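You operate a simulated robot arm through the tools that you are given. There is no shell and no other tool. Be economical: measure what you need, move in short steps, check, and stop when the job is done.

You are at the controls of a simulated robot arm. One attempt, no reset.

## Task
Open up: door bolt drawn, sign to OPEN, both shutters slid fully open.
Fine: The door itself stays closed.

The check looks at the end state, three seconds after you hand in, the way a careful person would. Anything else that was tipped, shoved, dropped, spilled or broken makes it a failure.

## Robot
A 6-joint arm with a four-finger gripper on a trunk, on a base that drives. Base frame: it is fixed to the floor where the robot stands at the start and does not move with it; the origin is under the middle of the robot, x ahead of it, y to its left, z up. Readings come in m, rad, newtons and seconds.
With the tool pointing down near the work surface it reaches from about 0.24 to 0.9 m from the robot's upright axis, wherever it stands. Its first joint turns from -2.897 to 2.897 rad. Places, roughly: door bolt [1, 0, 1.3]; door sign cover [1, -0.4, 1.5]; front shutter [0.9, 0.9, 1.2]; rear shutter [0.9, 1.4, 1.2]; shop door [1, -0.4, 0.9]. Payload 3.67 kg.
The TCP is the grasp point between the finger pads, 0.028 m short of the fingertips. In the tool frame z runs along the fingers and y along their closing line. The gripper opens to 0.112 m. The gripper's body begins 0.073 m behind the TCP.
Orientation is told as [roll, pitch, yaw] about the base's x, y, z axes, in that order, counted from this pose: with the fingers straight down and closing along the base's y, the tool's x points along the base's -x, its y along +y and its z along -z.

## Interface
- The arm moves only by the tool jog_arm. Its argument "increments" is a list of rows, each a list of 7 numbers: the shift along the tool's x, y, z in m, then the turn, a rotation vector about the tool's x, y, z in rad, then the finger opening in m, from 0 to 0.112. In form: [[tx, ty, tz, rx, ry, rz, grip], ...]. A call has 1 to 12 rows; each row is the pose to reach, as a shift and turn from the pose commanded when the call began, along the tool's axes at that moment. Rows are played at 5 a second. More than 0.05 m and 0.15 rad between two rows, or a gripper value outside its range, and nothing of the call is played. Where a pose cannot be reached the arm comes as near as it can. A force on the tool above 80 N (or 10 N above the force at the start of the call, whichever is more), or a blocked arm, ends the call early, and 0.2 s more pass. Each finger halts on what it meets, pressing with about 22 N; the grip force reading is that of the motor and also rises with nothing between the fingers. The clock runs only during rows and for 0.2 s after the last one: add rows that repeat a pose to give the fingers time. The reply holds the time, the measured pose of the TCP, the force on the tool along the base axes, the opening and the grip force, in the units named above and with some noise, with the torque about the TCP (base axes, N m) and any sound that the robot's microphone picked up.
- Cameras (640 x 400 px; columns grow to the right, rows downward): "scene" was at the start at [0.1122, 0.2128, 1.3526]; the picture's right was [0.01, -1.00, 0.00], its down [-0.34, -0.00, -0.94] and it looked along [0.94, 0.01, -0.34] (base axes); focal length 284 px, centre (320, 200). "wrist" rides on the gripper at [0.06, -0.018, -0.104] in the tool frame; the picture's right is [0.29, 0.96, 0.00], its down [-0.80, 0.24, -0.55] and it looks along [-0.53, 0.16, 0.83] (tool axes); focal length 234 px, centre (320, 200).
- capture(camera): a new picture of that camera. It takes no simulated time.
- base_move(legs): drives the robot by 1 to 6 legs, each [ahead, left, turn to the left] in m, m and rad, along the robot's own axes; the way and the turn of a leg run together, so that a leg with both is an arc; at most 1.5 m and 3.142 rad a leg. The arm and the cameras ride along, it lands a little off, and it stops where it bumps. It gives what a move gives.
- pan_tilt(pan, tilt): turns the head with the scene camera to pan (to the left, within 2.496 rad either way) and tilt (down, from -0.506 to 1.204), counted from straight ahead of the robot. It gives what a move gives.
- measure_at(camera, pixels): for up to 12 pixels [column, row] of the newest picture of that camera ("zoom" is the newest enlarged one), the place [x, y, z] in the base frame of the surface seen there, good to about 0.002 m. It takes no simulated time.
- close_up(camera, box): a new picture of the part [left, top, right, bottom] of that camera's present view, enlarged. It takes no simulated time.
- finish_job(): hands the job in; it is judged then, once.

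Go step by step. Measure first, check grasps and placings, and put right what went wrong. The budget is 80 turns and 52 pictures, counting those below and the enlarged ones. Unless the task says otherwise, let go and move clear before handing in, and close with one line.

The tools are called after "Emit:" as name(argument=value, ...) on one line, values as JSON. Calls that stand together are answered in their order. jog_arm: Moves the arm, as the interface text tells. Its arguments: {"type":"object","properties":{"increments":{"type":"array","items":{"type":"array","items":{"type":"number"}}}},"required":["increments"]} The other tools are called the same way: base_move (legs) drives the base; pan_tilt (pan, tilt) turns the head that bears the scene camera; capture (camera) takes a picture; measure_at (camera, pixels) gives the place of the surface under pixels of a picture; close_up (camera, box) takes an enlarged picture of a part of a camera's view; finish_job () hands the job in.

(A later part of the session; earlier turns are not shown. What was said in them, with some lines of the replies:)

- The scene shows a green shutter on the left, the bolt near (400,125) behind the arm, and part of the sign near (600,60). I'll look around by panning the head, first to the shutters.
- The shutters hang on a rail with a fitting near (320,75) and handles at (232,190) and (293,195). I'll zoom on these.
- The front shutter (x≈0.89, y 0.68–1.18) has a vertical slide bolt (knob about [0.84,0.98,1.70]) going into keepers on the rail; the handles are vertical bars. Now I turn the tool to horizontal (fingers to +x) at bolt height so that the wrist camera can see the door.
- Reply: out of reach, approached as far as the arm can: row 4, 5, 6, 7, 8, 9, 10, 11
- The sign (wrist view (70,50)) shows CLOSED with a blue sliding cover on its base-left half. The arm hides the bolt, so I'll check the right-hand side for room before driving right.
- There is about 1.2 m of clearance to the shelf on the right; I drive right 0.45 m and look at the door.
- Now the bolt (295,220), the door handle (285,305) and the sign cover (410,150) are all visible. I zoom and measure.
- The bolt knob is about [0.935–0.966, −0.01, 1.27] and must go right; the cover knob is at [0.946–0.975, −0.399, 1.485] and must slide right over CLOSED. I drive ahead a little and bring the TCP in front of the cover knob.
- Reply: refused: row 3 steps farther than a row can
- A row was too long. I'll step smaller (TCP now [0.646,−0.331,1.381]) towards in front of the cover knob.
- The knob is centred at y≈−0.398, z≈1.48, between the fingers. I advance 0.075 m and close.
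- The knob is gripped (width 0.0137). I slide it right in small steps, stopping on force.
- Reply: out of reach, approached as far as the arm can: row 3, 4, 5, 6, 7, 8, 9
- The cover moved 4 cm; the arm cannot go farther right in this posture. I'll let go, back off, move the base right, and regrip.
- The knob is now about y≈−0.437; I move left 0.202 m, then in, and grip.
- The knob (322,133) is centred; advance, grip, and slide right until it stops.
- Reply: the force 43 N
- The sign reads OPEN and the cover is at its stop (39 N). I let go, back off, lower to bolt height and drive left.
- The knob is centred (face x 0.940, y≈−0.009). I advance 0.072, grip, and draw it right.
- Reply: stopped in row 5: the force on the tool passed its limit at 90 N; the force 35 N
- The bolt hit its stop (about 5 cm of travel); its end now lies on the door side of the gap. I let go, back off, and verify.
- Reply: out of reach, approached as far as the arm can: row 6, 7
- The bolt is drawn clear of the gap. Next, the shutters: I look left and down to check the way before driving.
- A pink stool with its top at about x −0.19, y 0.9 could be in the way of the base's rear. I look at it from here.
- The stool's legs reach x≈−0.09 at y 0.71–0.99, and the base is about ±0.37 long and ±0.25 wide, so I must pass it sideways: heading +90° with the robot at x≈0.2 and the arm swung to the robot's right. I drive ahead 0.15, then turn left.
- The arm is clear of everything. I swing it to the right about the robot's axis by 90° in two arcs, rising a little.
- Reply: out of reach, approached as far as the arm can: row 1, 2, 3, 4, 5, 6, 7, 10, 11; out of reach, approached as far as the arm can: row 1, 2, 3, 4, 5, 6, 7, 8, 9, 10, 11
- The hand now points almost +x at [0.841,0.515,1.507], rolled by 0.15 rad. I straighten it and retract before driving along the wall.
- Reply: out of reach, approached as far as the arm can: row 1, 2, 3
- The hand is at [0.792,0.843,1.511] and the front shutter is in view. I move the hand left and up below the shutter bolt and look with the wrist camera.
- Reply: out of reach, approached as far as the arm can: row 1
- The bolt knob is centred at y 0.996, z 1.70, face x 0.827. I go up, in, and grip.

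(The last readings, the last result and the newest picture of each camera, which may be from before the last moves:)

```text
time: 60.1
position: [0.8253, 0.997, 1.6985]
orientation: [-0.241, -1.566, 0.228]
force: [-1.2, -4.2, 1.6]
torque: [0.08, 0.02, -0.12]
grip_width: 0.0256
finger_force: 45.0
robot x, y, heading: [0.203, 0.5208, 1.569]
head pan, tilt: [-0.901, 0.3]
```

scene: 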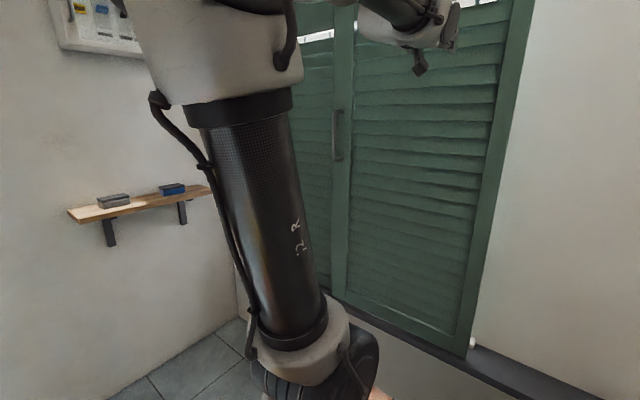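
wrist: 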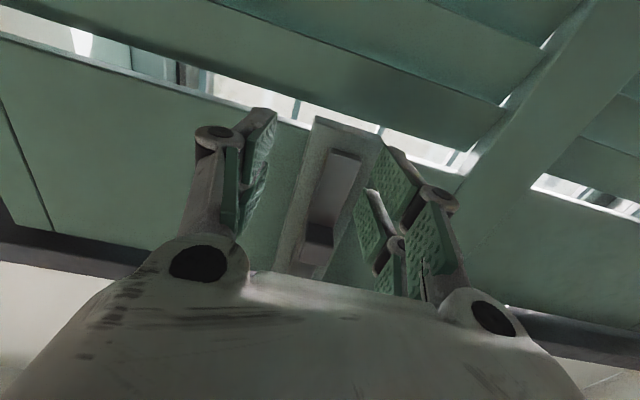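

Gripped (0.0256). I pull it down in small steps.

Emit:
jog_arm(increments=[[0.012, 0, 0, 0, 0, 0, 0], [0.024, 0, 0, 0, 0, 0, 0], [0.034, 0, 0, 0, 0, 0, 0], [0.042, 0, 0, 0, 0, 0, 0], [0.05, 0, 0, 0, 0, 0, 0], [0.056, 0, 0, 0, 0, 0, 0], [0.062, 0, 0, 0, 0, 0, 0], [0.068, 0, 0, 0, 0, 0, 0]])

Emit:
capture(camera="wrist")

```text
time: 61.9
position: [0.8229, 0.9947, 1.6285]
orientation: [-0.203, -1.565, 0.191]
force: [0.0, -0.4, 0.1]
torque: [0.0, -0.01, 0.01]
grip_width: 0.0001
finger_force: 35.1
robot x, y, heading: [0.2069, 0.5227, 1.566]
head pan, tilt: [-0.901, 0.3]
```

```text
20 pictures are left
```

wrist: 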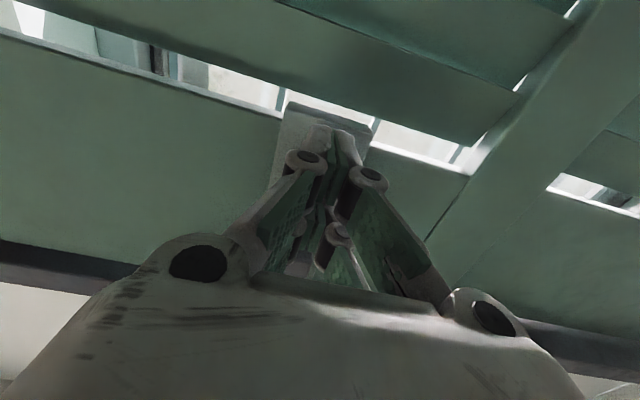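

The fingers slipped off at some point, perhaps after a stop. I back off to see how far the bolt went.

Emit:
jog_arm(increments=[[0, 0, -0.04, 0, 0, 0, 0.03], [0, 0, -0.06, 0, 0, 0, 0.06], [0, 0, -0.06, 0, 0, 0, 0.07]])

Emit:
capture(camera="wrist")

```text
time: 62.7
position: [0.7634, 0.9964, 1.629]
orientation: [-0.266, -1.564, 0.253]
force: [-0.4, 0.0, -0.2]
torque: [0.03, 0.01, 0.01]
grip_width: 0.0699
finger_force: 0.2
robot x, y, heading: [0.2019, 0.5198, 1.57]
head pan, tilt: [-0.901, 0.3]
```

```text
19 pictures are left
```

wrist: 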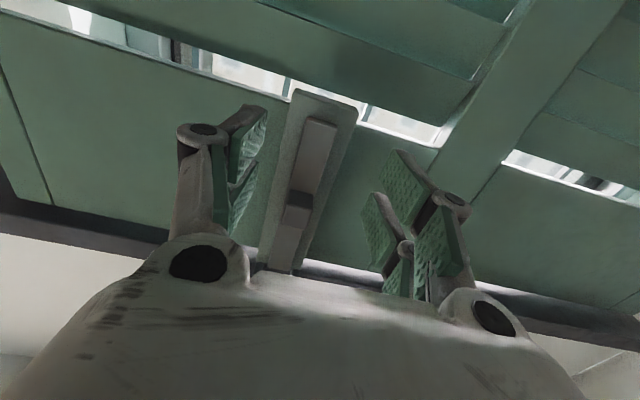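

Emit:
measure_at(camera="wrist", pixels=[[296, 215], [300, 197], [292, 230], [318, 122], [330, 100], [285, 262], [305, 170], [280, 268]])

Emit:
close_up(camera="wrist", box=[230, 70, 422, 290])

```text
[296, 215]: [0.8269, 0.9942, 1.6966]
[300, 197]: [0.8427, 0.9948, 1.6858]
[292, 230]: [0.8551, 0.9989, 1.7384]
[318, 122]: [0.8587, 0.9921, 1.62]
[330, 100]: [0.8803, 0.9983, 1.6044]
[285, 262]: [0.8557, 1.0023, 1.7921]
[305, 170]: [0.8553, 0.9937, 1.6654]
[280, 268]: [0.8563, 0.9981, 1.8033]
```

```text
1.82 times, centred on (326, 180) of wrist
```

zoom: 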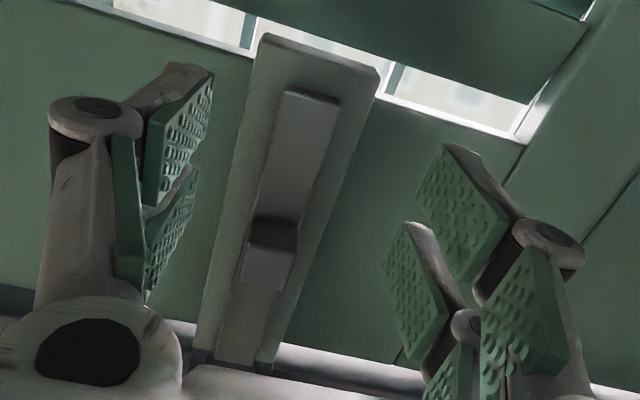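

The knob is still at z≈1.70, unmoved — it may already be down, or stiff. I look at the bolt's top and the rail keepers with the scene camera.

Emit:
pan_tilt(pan=-1.2, tilt=-0.45)

Emit:
capture(camera="scene")

```text
time: 63.8
position: [0.7639, 0.9969, 1.628]
orientation: [-0.289, -1.565, 0.276]
force: [0.3, -0.6, -0.2]
torque: [0.0, 0.01, -0.02]
grip_width: 0.0699
finger_force: 0.1
robot x, y, heading: [0.2068, 0.5237, 1.571]
head pan, tilt: [-1.201, -0.45]
```

```text
17 pictures are left
```

scene: 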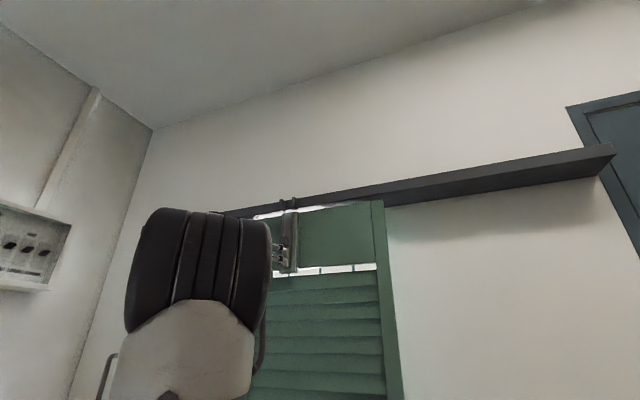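

Emit:
close_up(camera="scene", box=[250, 185, 330, 235])

Emit:
measure_at(camera="zoom", pixels=[[260, 120], [350, 110], [285, 150], [310, 180], [320, 230], [345, 230], [290, 230], [300, 130], [315, 200]])

```text
8.00 times, centred on (290, 210) of scene
```

zoom: 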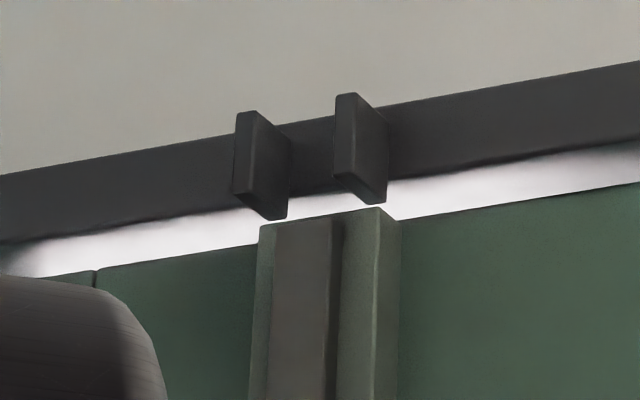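

```text
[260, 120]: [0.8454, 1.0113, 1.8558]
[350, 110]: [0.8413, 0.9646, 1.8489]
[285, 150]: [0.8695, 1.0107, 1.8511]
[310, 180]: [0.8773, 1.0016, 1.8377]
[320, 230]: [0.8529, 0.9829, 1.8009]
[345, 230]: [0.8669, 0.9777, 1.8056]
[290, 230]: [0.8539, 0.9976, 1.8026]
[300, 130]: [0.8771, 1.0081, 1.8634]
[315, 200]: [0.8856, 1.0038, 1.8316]
```

The bolt top (z≈1.805) is already below the keepers (z>1.82): it was drawn from the start. Now I lower the hand in front of the front shutter's handle (y≈1.15, z≈1.3).

Emit:
jog_arm(increments=[[0.03, 0.02, -0.01, 0, 0, 0, 0.07], [0.065, 0.04, -0.02, 0, 0, 0, 0.07], [0.1, 0.06, -0.02, 0, 0, 0, 0.07], [0.135, 0.08, -0.02, 0, 0, 0, 0.07], [0.17, 0.1, -0.02, 0, 0, 0, 0.07], [0.205, 0.12, -0.02, 0, 0, 0, 0.07], [0.24, 0.14, -0.02, 0, 0, 0, 0.07], [0.28, 0.152, -0.02, 0, 0, 0, 0.07], [0.32, 0.154, -0.02, 0, 0, 0, 0.07], [0.32, 0.154, -0.02, 0, 0, 0, 0.07]])

Emit:
capture(camera="wrist")

```text
time: 66.0
position: [0.7417, 1.1489, 1.3087]
orientation: [-0.268, -1.567, 0.257]
force: [0.5, 0.0, 0.2]
torque: [-0.02, 0.0, 0.02]
grip_width: 0.0699
finger_force: 0.1
robot x, y, heading: [0.2036, 0.5228, 1.568]
head pan, tilt: [-1.201, -0.45]
```

```text
15 pictures are left
```

wrist: 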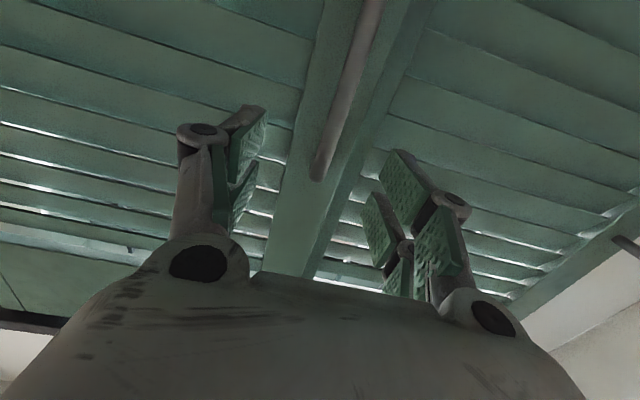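

The handle bar is centred between the fingers. I advance 0.1 m and cage it loosely (0.03).

Emit:
jog_arm(increments=[[0, 0.0, 0.04, 0, 0, 0, 0.07], [0, 0.0, 0.08, 0, 0, 0, 0.07], [0, 0.0, 0.103, 0, 0, 0, 0.07], [0, 0.0, 0.103, 0, 0, 0, 0.04], [0, 0.0, 0.103, 0, 0, 0, 0.03]])

Emit:
jog_arm(increments=[[0, -0.02, 0, 0, 0, 0, 0.03], [0, -0.05, 0, 0, 0, 0, 0.03], [0, -0.08, 0, 0, 0, 0, 0.03], [0, -0.11, 0, 0, 0, 0, 0.03], [0, -0.11, 0, 0, 0, 0, 0.03]])

Emit:
capture(camera="wrist")

```text
time: 67.2
position: [0.8456, 1.1492, 1.3098]
orientation: [-0.31, -1.565, 0.296]
force: [1.5, 1.8, 0.6]
torque: [0.07, -0.04, 0.0]
grip_width: 0.031
finger_force: 1.0
robot x, y, heading: [0.207, 0.5192, 1.571]
head pan, tilt: [-1.201, -0.45]
```

```text
time: 68.4
position: [0.8454, 1.0382, 1.3097]
orientation: [-0.307, -1.567, 0.295]
force: [-0.5, 0.5, 1.1]
torque: [0.0, -0.01, -0.02]
grip_width: 0.0299
finger_force: 0.1
robot x, y, heading: [0.2036, 0.5215, 1.569]
head pan, tilt: [-1.201, -0.45]
```

```text
14 pictures are left
```

wrist: 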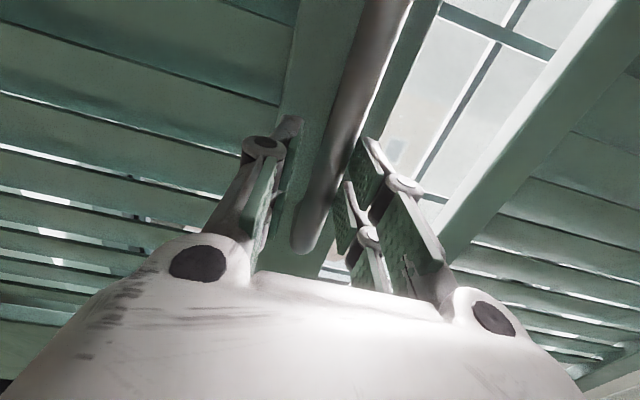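

The front shutter slides easily with the cage. I drive the base back 0.3 m, carrying it along.

Emit:
base_move(legs=[[-0.3, 0, 0]])

Emit:
jog_arm(increments=[[0, -0.02, 0, 0, 0, 0, 0.03], [0, -0.04, 0, 0, 0, 0, 0.03], [0, -0.06, 0, 0, 0, 0, 0.03], [0, -0.08, 0, 0, 0, 0, 0.03], [0, -0.1, 0, 0, 0, 0, 0.03], [0, -0.12, 0, 0, 0, 0, 0.03], [0, -0.14, 0, 0, 0, 0, 0.03], [0, -0.16, 0, 0, 0, 0, 0.03]])

```text
time: 70.5
position: [0.8449, 0.7283, 1.3109]
orientation: [-0.287, -1.566, 0.27]
force: [0.4, -0.4, 0.2]
torque: [0.0, 0.01, -0.03]
grip_width: 0.0298
finger_force: 0.1
robot x, y, heading: [0.2032, 0.214, 1.563]
head pan, tilt: [-1.201, -0.45]
```

```text
time: 72.3
position: [0.8404, 0.5772, 1.3147]
orientation: [-0.259, -1.561, 0.234]
force: [0.1, 0.0, -0.1]
torque: [0.04, 0.01, 0.05]
grip_width: 0.0307
finger_force: 1.0
out of reach, approached as far as the arm can: row 8
robot x, y, heading: [0.2012, 0.2097, 1.563]
head pan, tilt: [-1.201, -0.45]
```

No stop met yet at y 0.577. I drive back slightly more in small legs and check force.

Emit:
base_move(legs=[[-0.04, 0, 0]])

Emit:
pan_tilt(pan=-1.4, tilt=-0.1)

Emit:
capture(camera="scene")

```text
time: 73.2
position: [0.8412, 0.5428, 1.3124]
orientation: [-0.506, -1.56, 0.483]
force: [23.2, 59.2, 0.8]
torque: [0.77, -0.3, -0.93]
grip_width: 0.0927
finger_force: 22.2
robot x, y, heading: [0.2049, 0.1748, 1.568]
head pan, tilt: [-1.201, -0.45]
```

```text
time: 74.0
position: [0.8402, 0.5429, 1.3131]
orientation: [-0.534, -1.56, 0.515]
force: [12.5, 51.2, -2.0]
torque: [0.52, 0.19, -0.27]
grip_width: 0.0909
finger_force: 22.0
robot x, y, heading: [0.2037, 0.1732, 1.565]
head pan, tilt: [-1.4, -0.099]
```

```text
13 pictures are left
```

scene: 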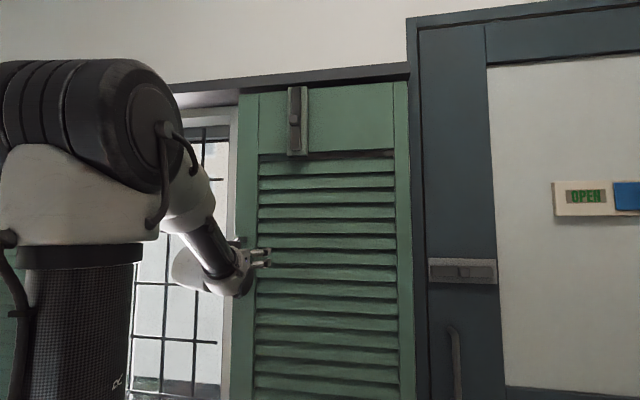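

The front shutter is at the rail's right end (51 N against its stop) and the window's right part is uncovered. I release, retract, and drive ahead to the rear shutter's handle.

Emit:
jog_arm(increments=[[0, 0.02, 0, 0, 0, 0, 0.09], [0, 0.03, 0, 0, 0, 0, 0.09], [0, 0.03, -0.04, 0, 0, 0, 0.09], [0, 0.03, -0.08, 0, 0, 0, 0.09], [0, 0.07, -0.09, 0, 0, 0, 0.07], [0, 0.11, -0.09, 0, 0, 0, 0.07], [0, 0.15, -0.09, 0, 0, 0, 0.07], [0, 0.19, -0.09, 0, 0, 0, 0.07], [0, 0.23, -0.09, 0, 0, 0, 0.07]])

Emit:
capture(camera="wrist")

```text
time: 76.0
position: [0.7544, 0.7716, 1.3132]
orientation: [-0.226, -1.565, 0.205]
force: [0.0, -0.2, 0.9]
torque: [0.01, 0.1, 0.05]
grip_width: 0.0699
finger_force: 0.0
robot x, y, heading: [0.2028, 0.1746, 1.566]
head pan, tilt: [-1.4, -0.099]
```

```text
12 pictures are left
```

wrist: 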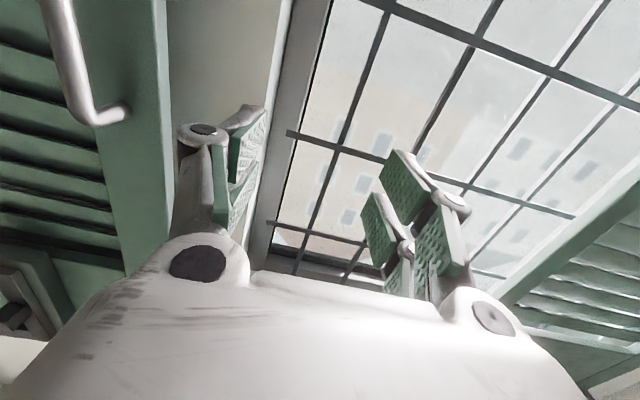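

Emit:
measure_at(camera="wrist", pixels=[[75, 60], [150, 150], [165, 80], [560, 250]])

Emit:
base_move(legs=[[0, -0.015, 0], [0.4, 0, 0.005], [0.44, 0, 0]])

Emit:
capture(camera="wrist")

```text
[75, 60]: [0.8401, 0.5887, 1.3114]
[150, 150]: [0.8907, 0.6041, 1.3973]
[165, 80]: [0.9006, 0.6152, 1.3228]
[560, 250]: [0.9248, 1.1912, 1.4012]
```

```text
time: 81.2
position: [0.7752, 1.6205, 1.3126]
orientation: [-0.316, -1.562, 0.296]
force: [-0.1, -0.2, 0.3]
torque: [-0.02, 0.01, 0.0]
grip_width: 0.0699
finger_force: 0.0
robot x, y, heading: [0.2196, 1.0198, 1.566]
head pan, tilt: [-1.4, -0.099]
```

```text
11 pictures are left
```

wrist: 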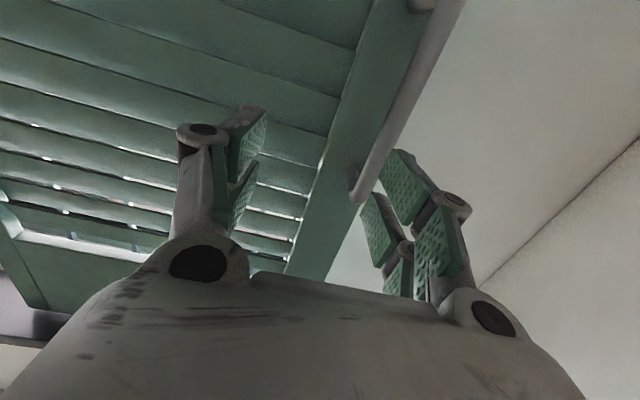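

Emit:
measure_at(camera="wrist", pixels=[[360, 190], [385, 140], [370, 165], [340, 200], [400, 100]])

```text
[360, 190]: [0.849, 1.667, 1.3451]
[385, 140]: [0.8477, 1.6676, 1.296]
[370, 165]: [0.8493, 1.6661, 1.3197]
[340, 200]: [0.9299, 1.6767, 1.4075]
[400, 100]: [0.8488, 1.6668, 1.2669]
```

The rear bar is at y≈1.667, x≈0.85. I move to it, cage it, and start sliding right with the arm.

Emit:
jog_arm(increments=[[0, 0.04, 0, 0, 0, 0, 0.07], [0, 0.046, 0.04, 0, 0, 0, 0.07], [0, 0.046, 0.076, 0, 0, 0, 0.07], [0, 0.046, 0.076, 0, 0, 0, 0.04], [0, 0.046, 0.076, 0, 0, 0, 0.03], [0, 0.03, 0.076, 0, 0, 0, 0.03], [0, 0.0, 0.076, 0, 0, 0, 0.03], [0, -0.03, 0.076, 0, 0, 0, 0.03], [0, -0.06, 0.076, 0, 0, 0, 0.03], [0, -0.09, 0.076, 0, 0, 0, 0.03], [0, -0.09, 0.076, 0, 0, 0, 0.03]])

Emit:
capture(camera="wrist")

```text
time: 83.6
position: [0.8492, 1.5293, 1.3112]
orientation: [-0.27, -1.562, 0.253]
force: [0.6, 1.1, -0.4]
torque: [0.0, 0.01, -0.03]
grip_width: 0.0299
finger_force: 0.0
robot x, y, heading: [0.2202, 1.0231, 1.569]
head pan, tilt: [-1.4, -0.099]
```

```text
10 pictures are left
```

wrist: 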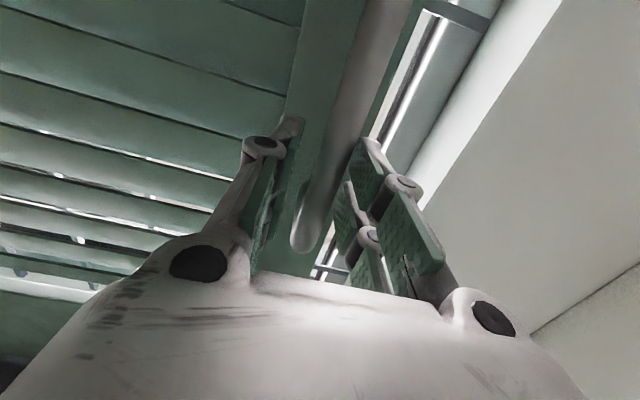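

The rear shutter moves along. I drive back in two legs to carry it right.

Emit:
base_move(legs=[[-0.34, 0, 0]])

Emit:
base_move(legs=[[-0.34, 0, 0]])

Emit:
capture(camera="wrist")

```text
time: 85.8
position: [0.8482, 1.1892, 1.3117]
orientation: [-0.299, -1.562, 0.279]
force: [-0.5, -0.8, -0.3]
torque: [-0.04, 0.02, 0.0]
grip_width: 0.0302
finger_force: 0.1
robot x, y, heading: [0.219, 0.6817, 1.567]
head pan, tilt: [-1.4, -0.099]
```

```text
time: 88.0
position: [0.8467, 0.8528, 1.3125]
orientation: [-0.292, -1.561, 0.273]
force: [-0.1, -1.0, 1.2]
torque: [0.0, -0.03, 0.0]
grip_width: 0.0302
finger_force: 0.1
robot x, y, heading: [0.2222, 0.3434, 1.572]
head pan, tilt: [-1.4, -0.099]
```

```text
9 pictures are left
```

wrist: 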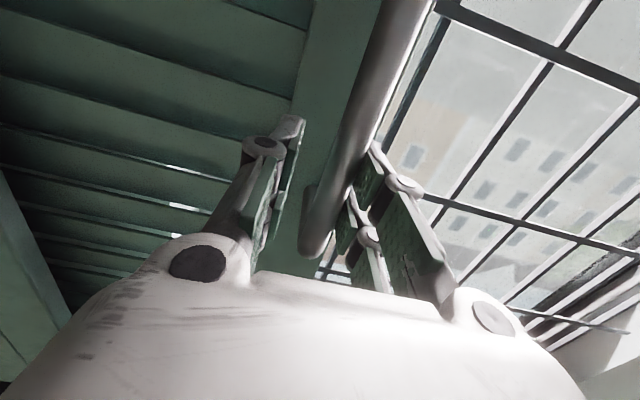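

The handle is at y≈0.85. I drive back 0.13 m more, then switch to pushing from the handle's left side with closed fingers so as not to hit the front handle.

Emit:
base_move(legs=[[-0.13, 0, 0]])

Emit:
jog_arm(increments=[[0, 0, 0, 0, 0, 0, 0.06], [0, 0, -0.04, 0, 0, 0, 0.06], [0, 0, -0.08, 0, 0, 0, 0.06], [0, 0.03, -0.08, 0, 0, 0, 0.0], [0, 0.045, -0.08, 0, 0, 0, 0.0], [0, 0.045, -0.04, 0, 0, 0, 0.0], [0, 0.045, 0, 0, 0, 0, 0.0], [0, 0.045, 0, 0, 0, 0, 0.0]])

Emit:
capture(camera="wrist")

```text
time: 89.3
position: [0.8476, 0.7204, 1.3119]
orientation: [-0.282, -1.562, 0.258]
force: [0.1, 0.6, -0.3]
torque: [-0.02, -0.02, -0.02]
grip_width: 0.03
finger_force: 0.0
robot x, y, heading: [0.2203, 0.2139, 1.568]
head pan, tilt: [-1.4, -0.099]
```

```text
time: 91.1
position: [0.8496, 0.7647, 1.3112]
orientation: [-0.248, -1.561, 0.23]
force: [1.0, -0.1, -0.5]
torque: [-0.03, 0.0, -0.02]
grip_width: 0.0
finger_force: 21.7
robot x, y, heading: [0.2205, 0.2139, 1.568]
head pan, tilt: [-1.4, -0.099]
```

```text
8 pictures are left
```

wrist: 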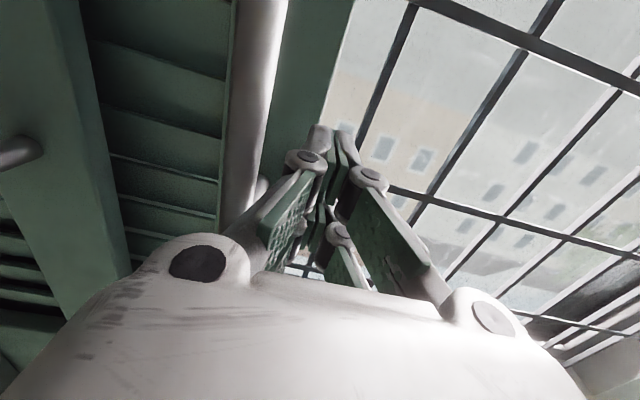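

The closed fingers are on the left of the rear bar (245,100). I push right in small steps until it stops.

Emit:
jog_arm(increments=[[0, -0.02, 0, 0, 0, 0, 0], [0, -0.035, 0, 0, 0, 0, 0], [0, -0.05, 0, 0, 0, 0, 0], [0, -0.065, 0, 0, 0, 0, 0], [0, -0.08, 0, 0, 0, 0, 0], [0, -0.09, 0, 0, 0, 0, 0], [0, -0.1, 0, 0, 0, 0, 0], [0, -0.11, 0, 0, 0, 0, 0], [0, -0.12, 0, 0, 0, 0, 0], [0, -0.13, 0, 0, 0, 0, 0], [0, -0.14, 0, 0, 0, 0, 0], [0, -0.15, 0, 0, 0, 0, 0]])

Emit:
capture(camera="wrist")

```text
time: 92.5
position: [0.8443, 0.695, 1.3121]
orientation: [-0.879, -1.559, 0.883]
force: [4.9, 27.1, -4.9]
torque: [0.28, -0.03, 0.13]
grip_width: 0.0002
finger_force: 21.7
robot x, y, heading: [0.2207, 0.2165, 1.571]
head pan, tilt: [-1.4, -0.099]
stopped in row 6: the force on the tool passed its limit at 93 N (the readings are from after the stop); the commanded pose is now the measured one
```

```text
7 pictures are left
```

wrist: 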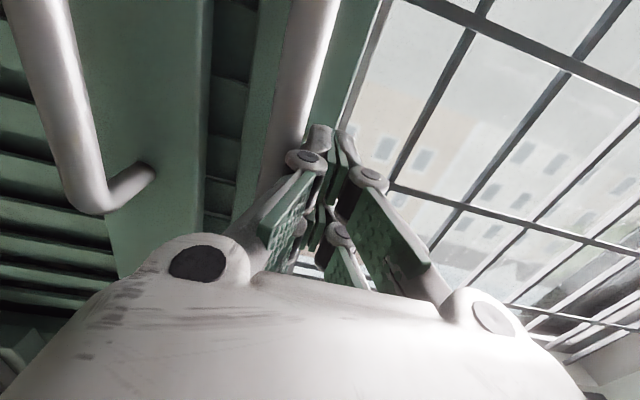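

It stopped hard (93 N) with the handle at about y 0.675. I back off and look at everything.

Emit:
jog_arm(increments=[[0, 0.02, 0, 0, 0, 0, 0], [0, 0.03, -0.03, 0, 0, 0, 0], [0, 0.03, -0.07, 0, 0, 0, 0.02], [0, 0.06, -0.1, 0, 0, 0, 0.03], [0, 0.1, -0.1, 0, 0, 0, 0.03], [0, 0.14, -0.1, 0, 0, 0, 0.03], [0, 0.18, -0.1, 0, 0, 0, 0.03]])

Emit:
pan_tilt(pan=-1.4, tilt=0.0)

Emit:
capture(camera="wrist")

Emit:
measure_at(camera="wrist", pixels=[[30, 60], [100, 60], [160, 60], [180, 100], [200, 100], [215, 60], [240, 60], [260, 60], [130, 150], [150, 200]])

Emit:
capture(camera="scene")

```text
time: 94.1
position: [0.7451, 0.8695, 1.3143]
orientation: [-0.91, -1.562, 0.909]
force: [0.5, -0.6, 1.3]
torque: [0.04, 0.04, 0.05]
grip_width: 0.03
finger_force: 0.1
robot x, y, heading: [0.2203, 0.2162, 1.571]
head pan, tilt: [-1.4, -0.099]
```

```text
time: 94.7
position: [0.746, 0.8694, 1.315]
orientation: [-0.932, -1.562, 0.93]
force: [0.2, -0.1, -0.7]
torque: [0.0, 0.02, -0.02]
grip_width: 0.03
finger_force: 0.1
robot x, y, heading: [0.22, 0.2126, 1.567]
head pan, tilt: [-1.4, 0.0]
```

```text
6 pictures are left
```

wrist: 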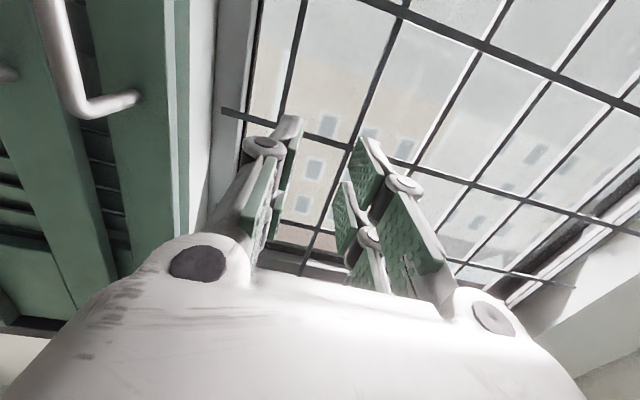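

```text
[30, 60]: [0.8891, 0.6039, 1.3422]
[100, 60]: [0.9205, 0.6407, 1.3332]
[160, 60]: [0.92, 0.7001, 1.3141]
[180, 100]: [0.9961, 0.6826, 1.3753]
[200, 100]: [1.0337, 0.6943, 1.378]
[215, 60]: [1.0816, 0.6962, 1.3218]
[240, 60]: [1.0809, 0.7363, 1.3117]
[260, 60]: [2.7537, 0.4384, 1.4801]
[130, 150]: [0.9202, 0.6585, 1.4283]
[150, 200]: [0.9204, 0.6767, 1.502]
```

```text
5 pictures are left
```

scene: 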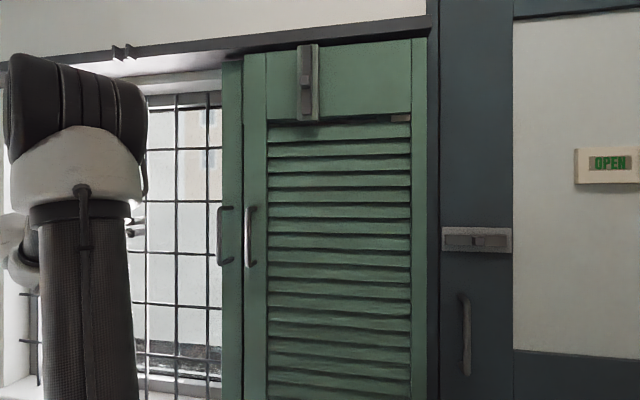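

Both shutters are stacked at the right, the opening is clear, the sign is OPEN, the bolt drawn and the door shut. A quick check of final handle places before handing in.

Emit:
measure_at(camera="scene", pixels=[[220, 235], [248, 235], [224, 300], [244, 300], [424, 300], [445, 238], [455, 238], [510, 240], [464, 330]])

Emit:
close_up(camera="scene", box=[400, 140, 640, 290])

```text
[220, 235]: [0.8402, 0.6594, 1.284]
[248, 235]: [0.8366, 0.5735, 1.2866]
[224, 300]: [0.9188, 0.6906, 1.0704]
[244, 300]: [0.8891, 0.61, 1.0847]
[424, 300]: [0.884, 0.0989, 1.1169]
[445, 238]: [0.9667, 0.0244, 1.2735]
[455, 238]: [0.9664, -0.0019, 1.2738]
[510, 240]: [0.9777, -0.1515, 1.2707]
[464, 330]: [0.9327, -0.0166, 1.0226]
```

```text
2.67 times, centred on (520, 215) of scene
```

zoom: 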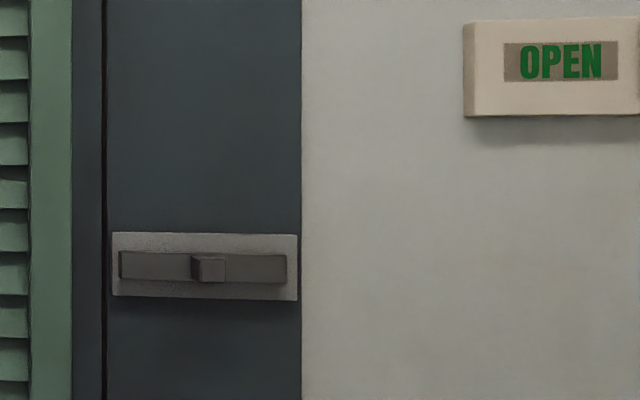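

The bolt lies wholly on the door plate, OPEN is showing, and both shutters are at their right-hand stops with the window clear. The hand is free, so I hand in.

Emit:
finish_job()

```text
The job is handed in.
```

I handed the job in with the door bolt drawn, the sign showing OPEN, both shutters slid right to their stops with the window clear, and the door still closed.
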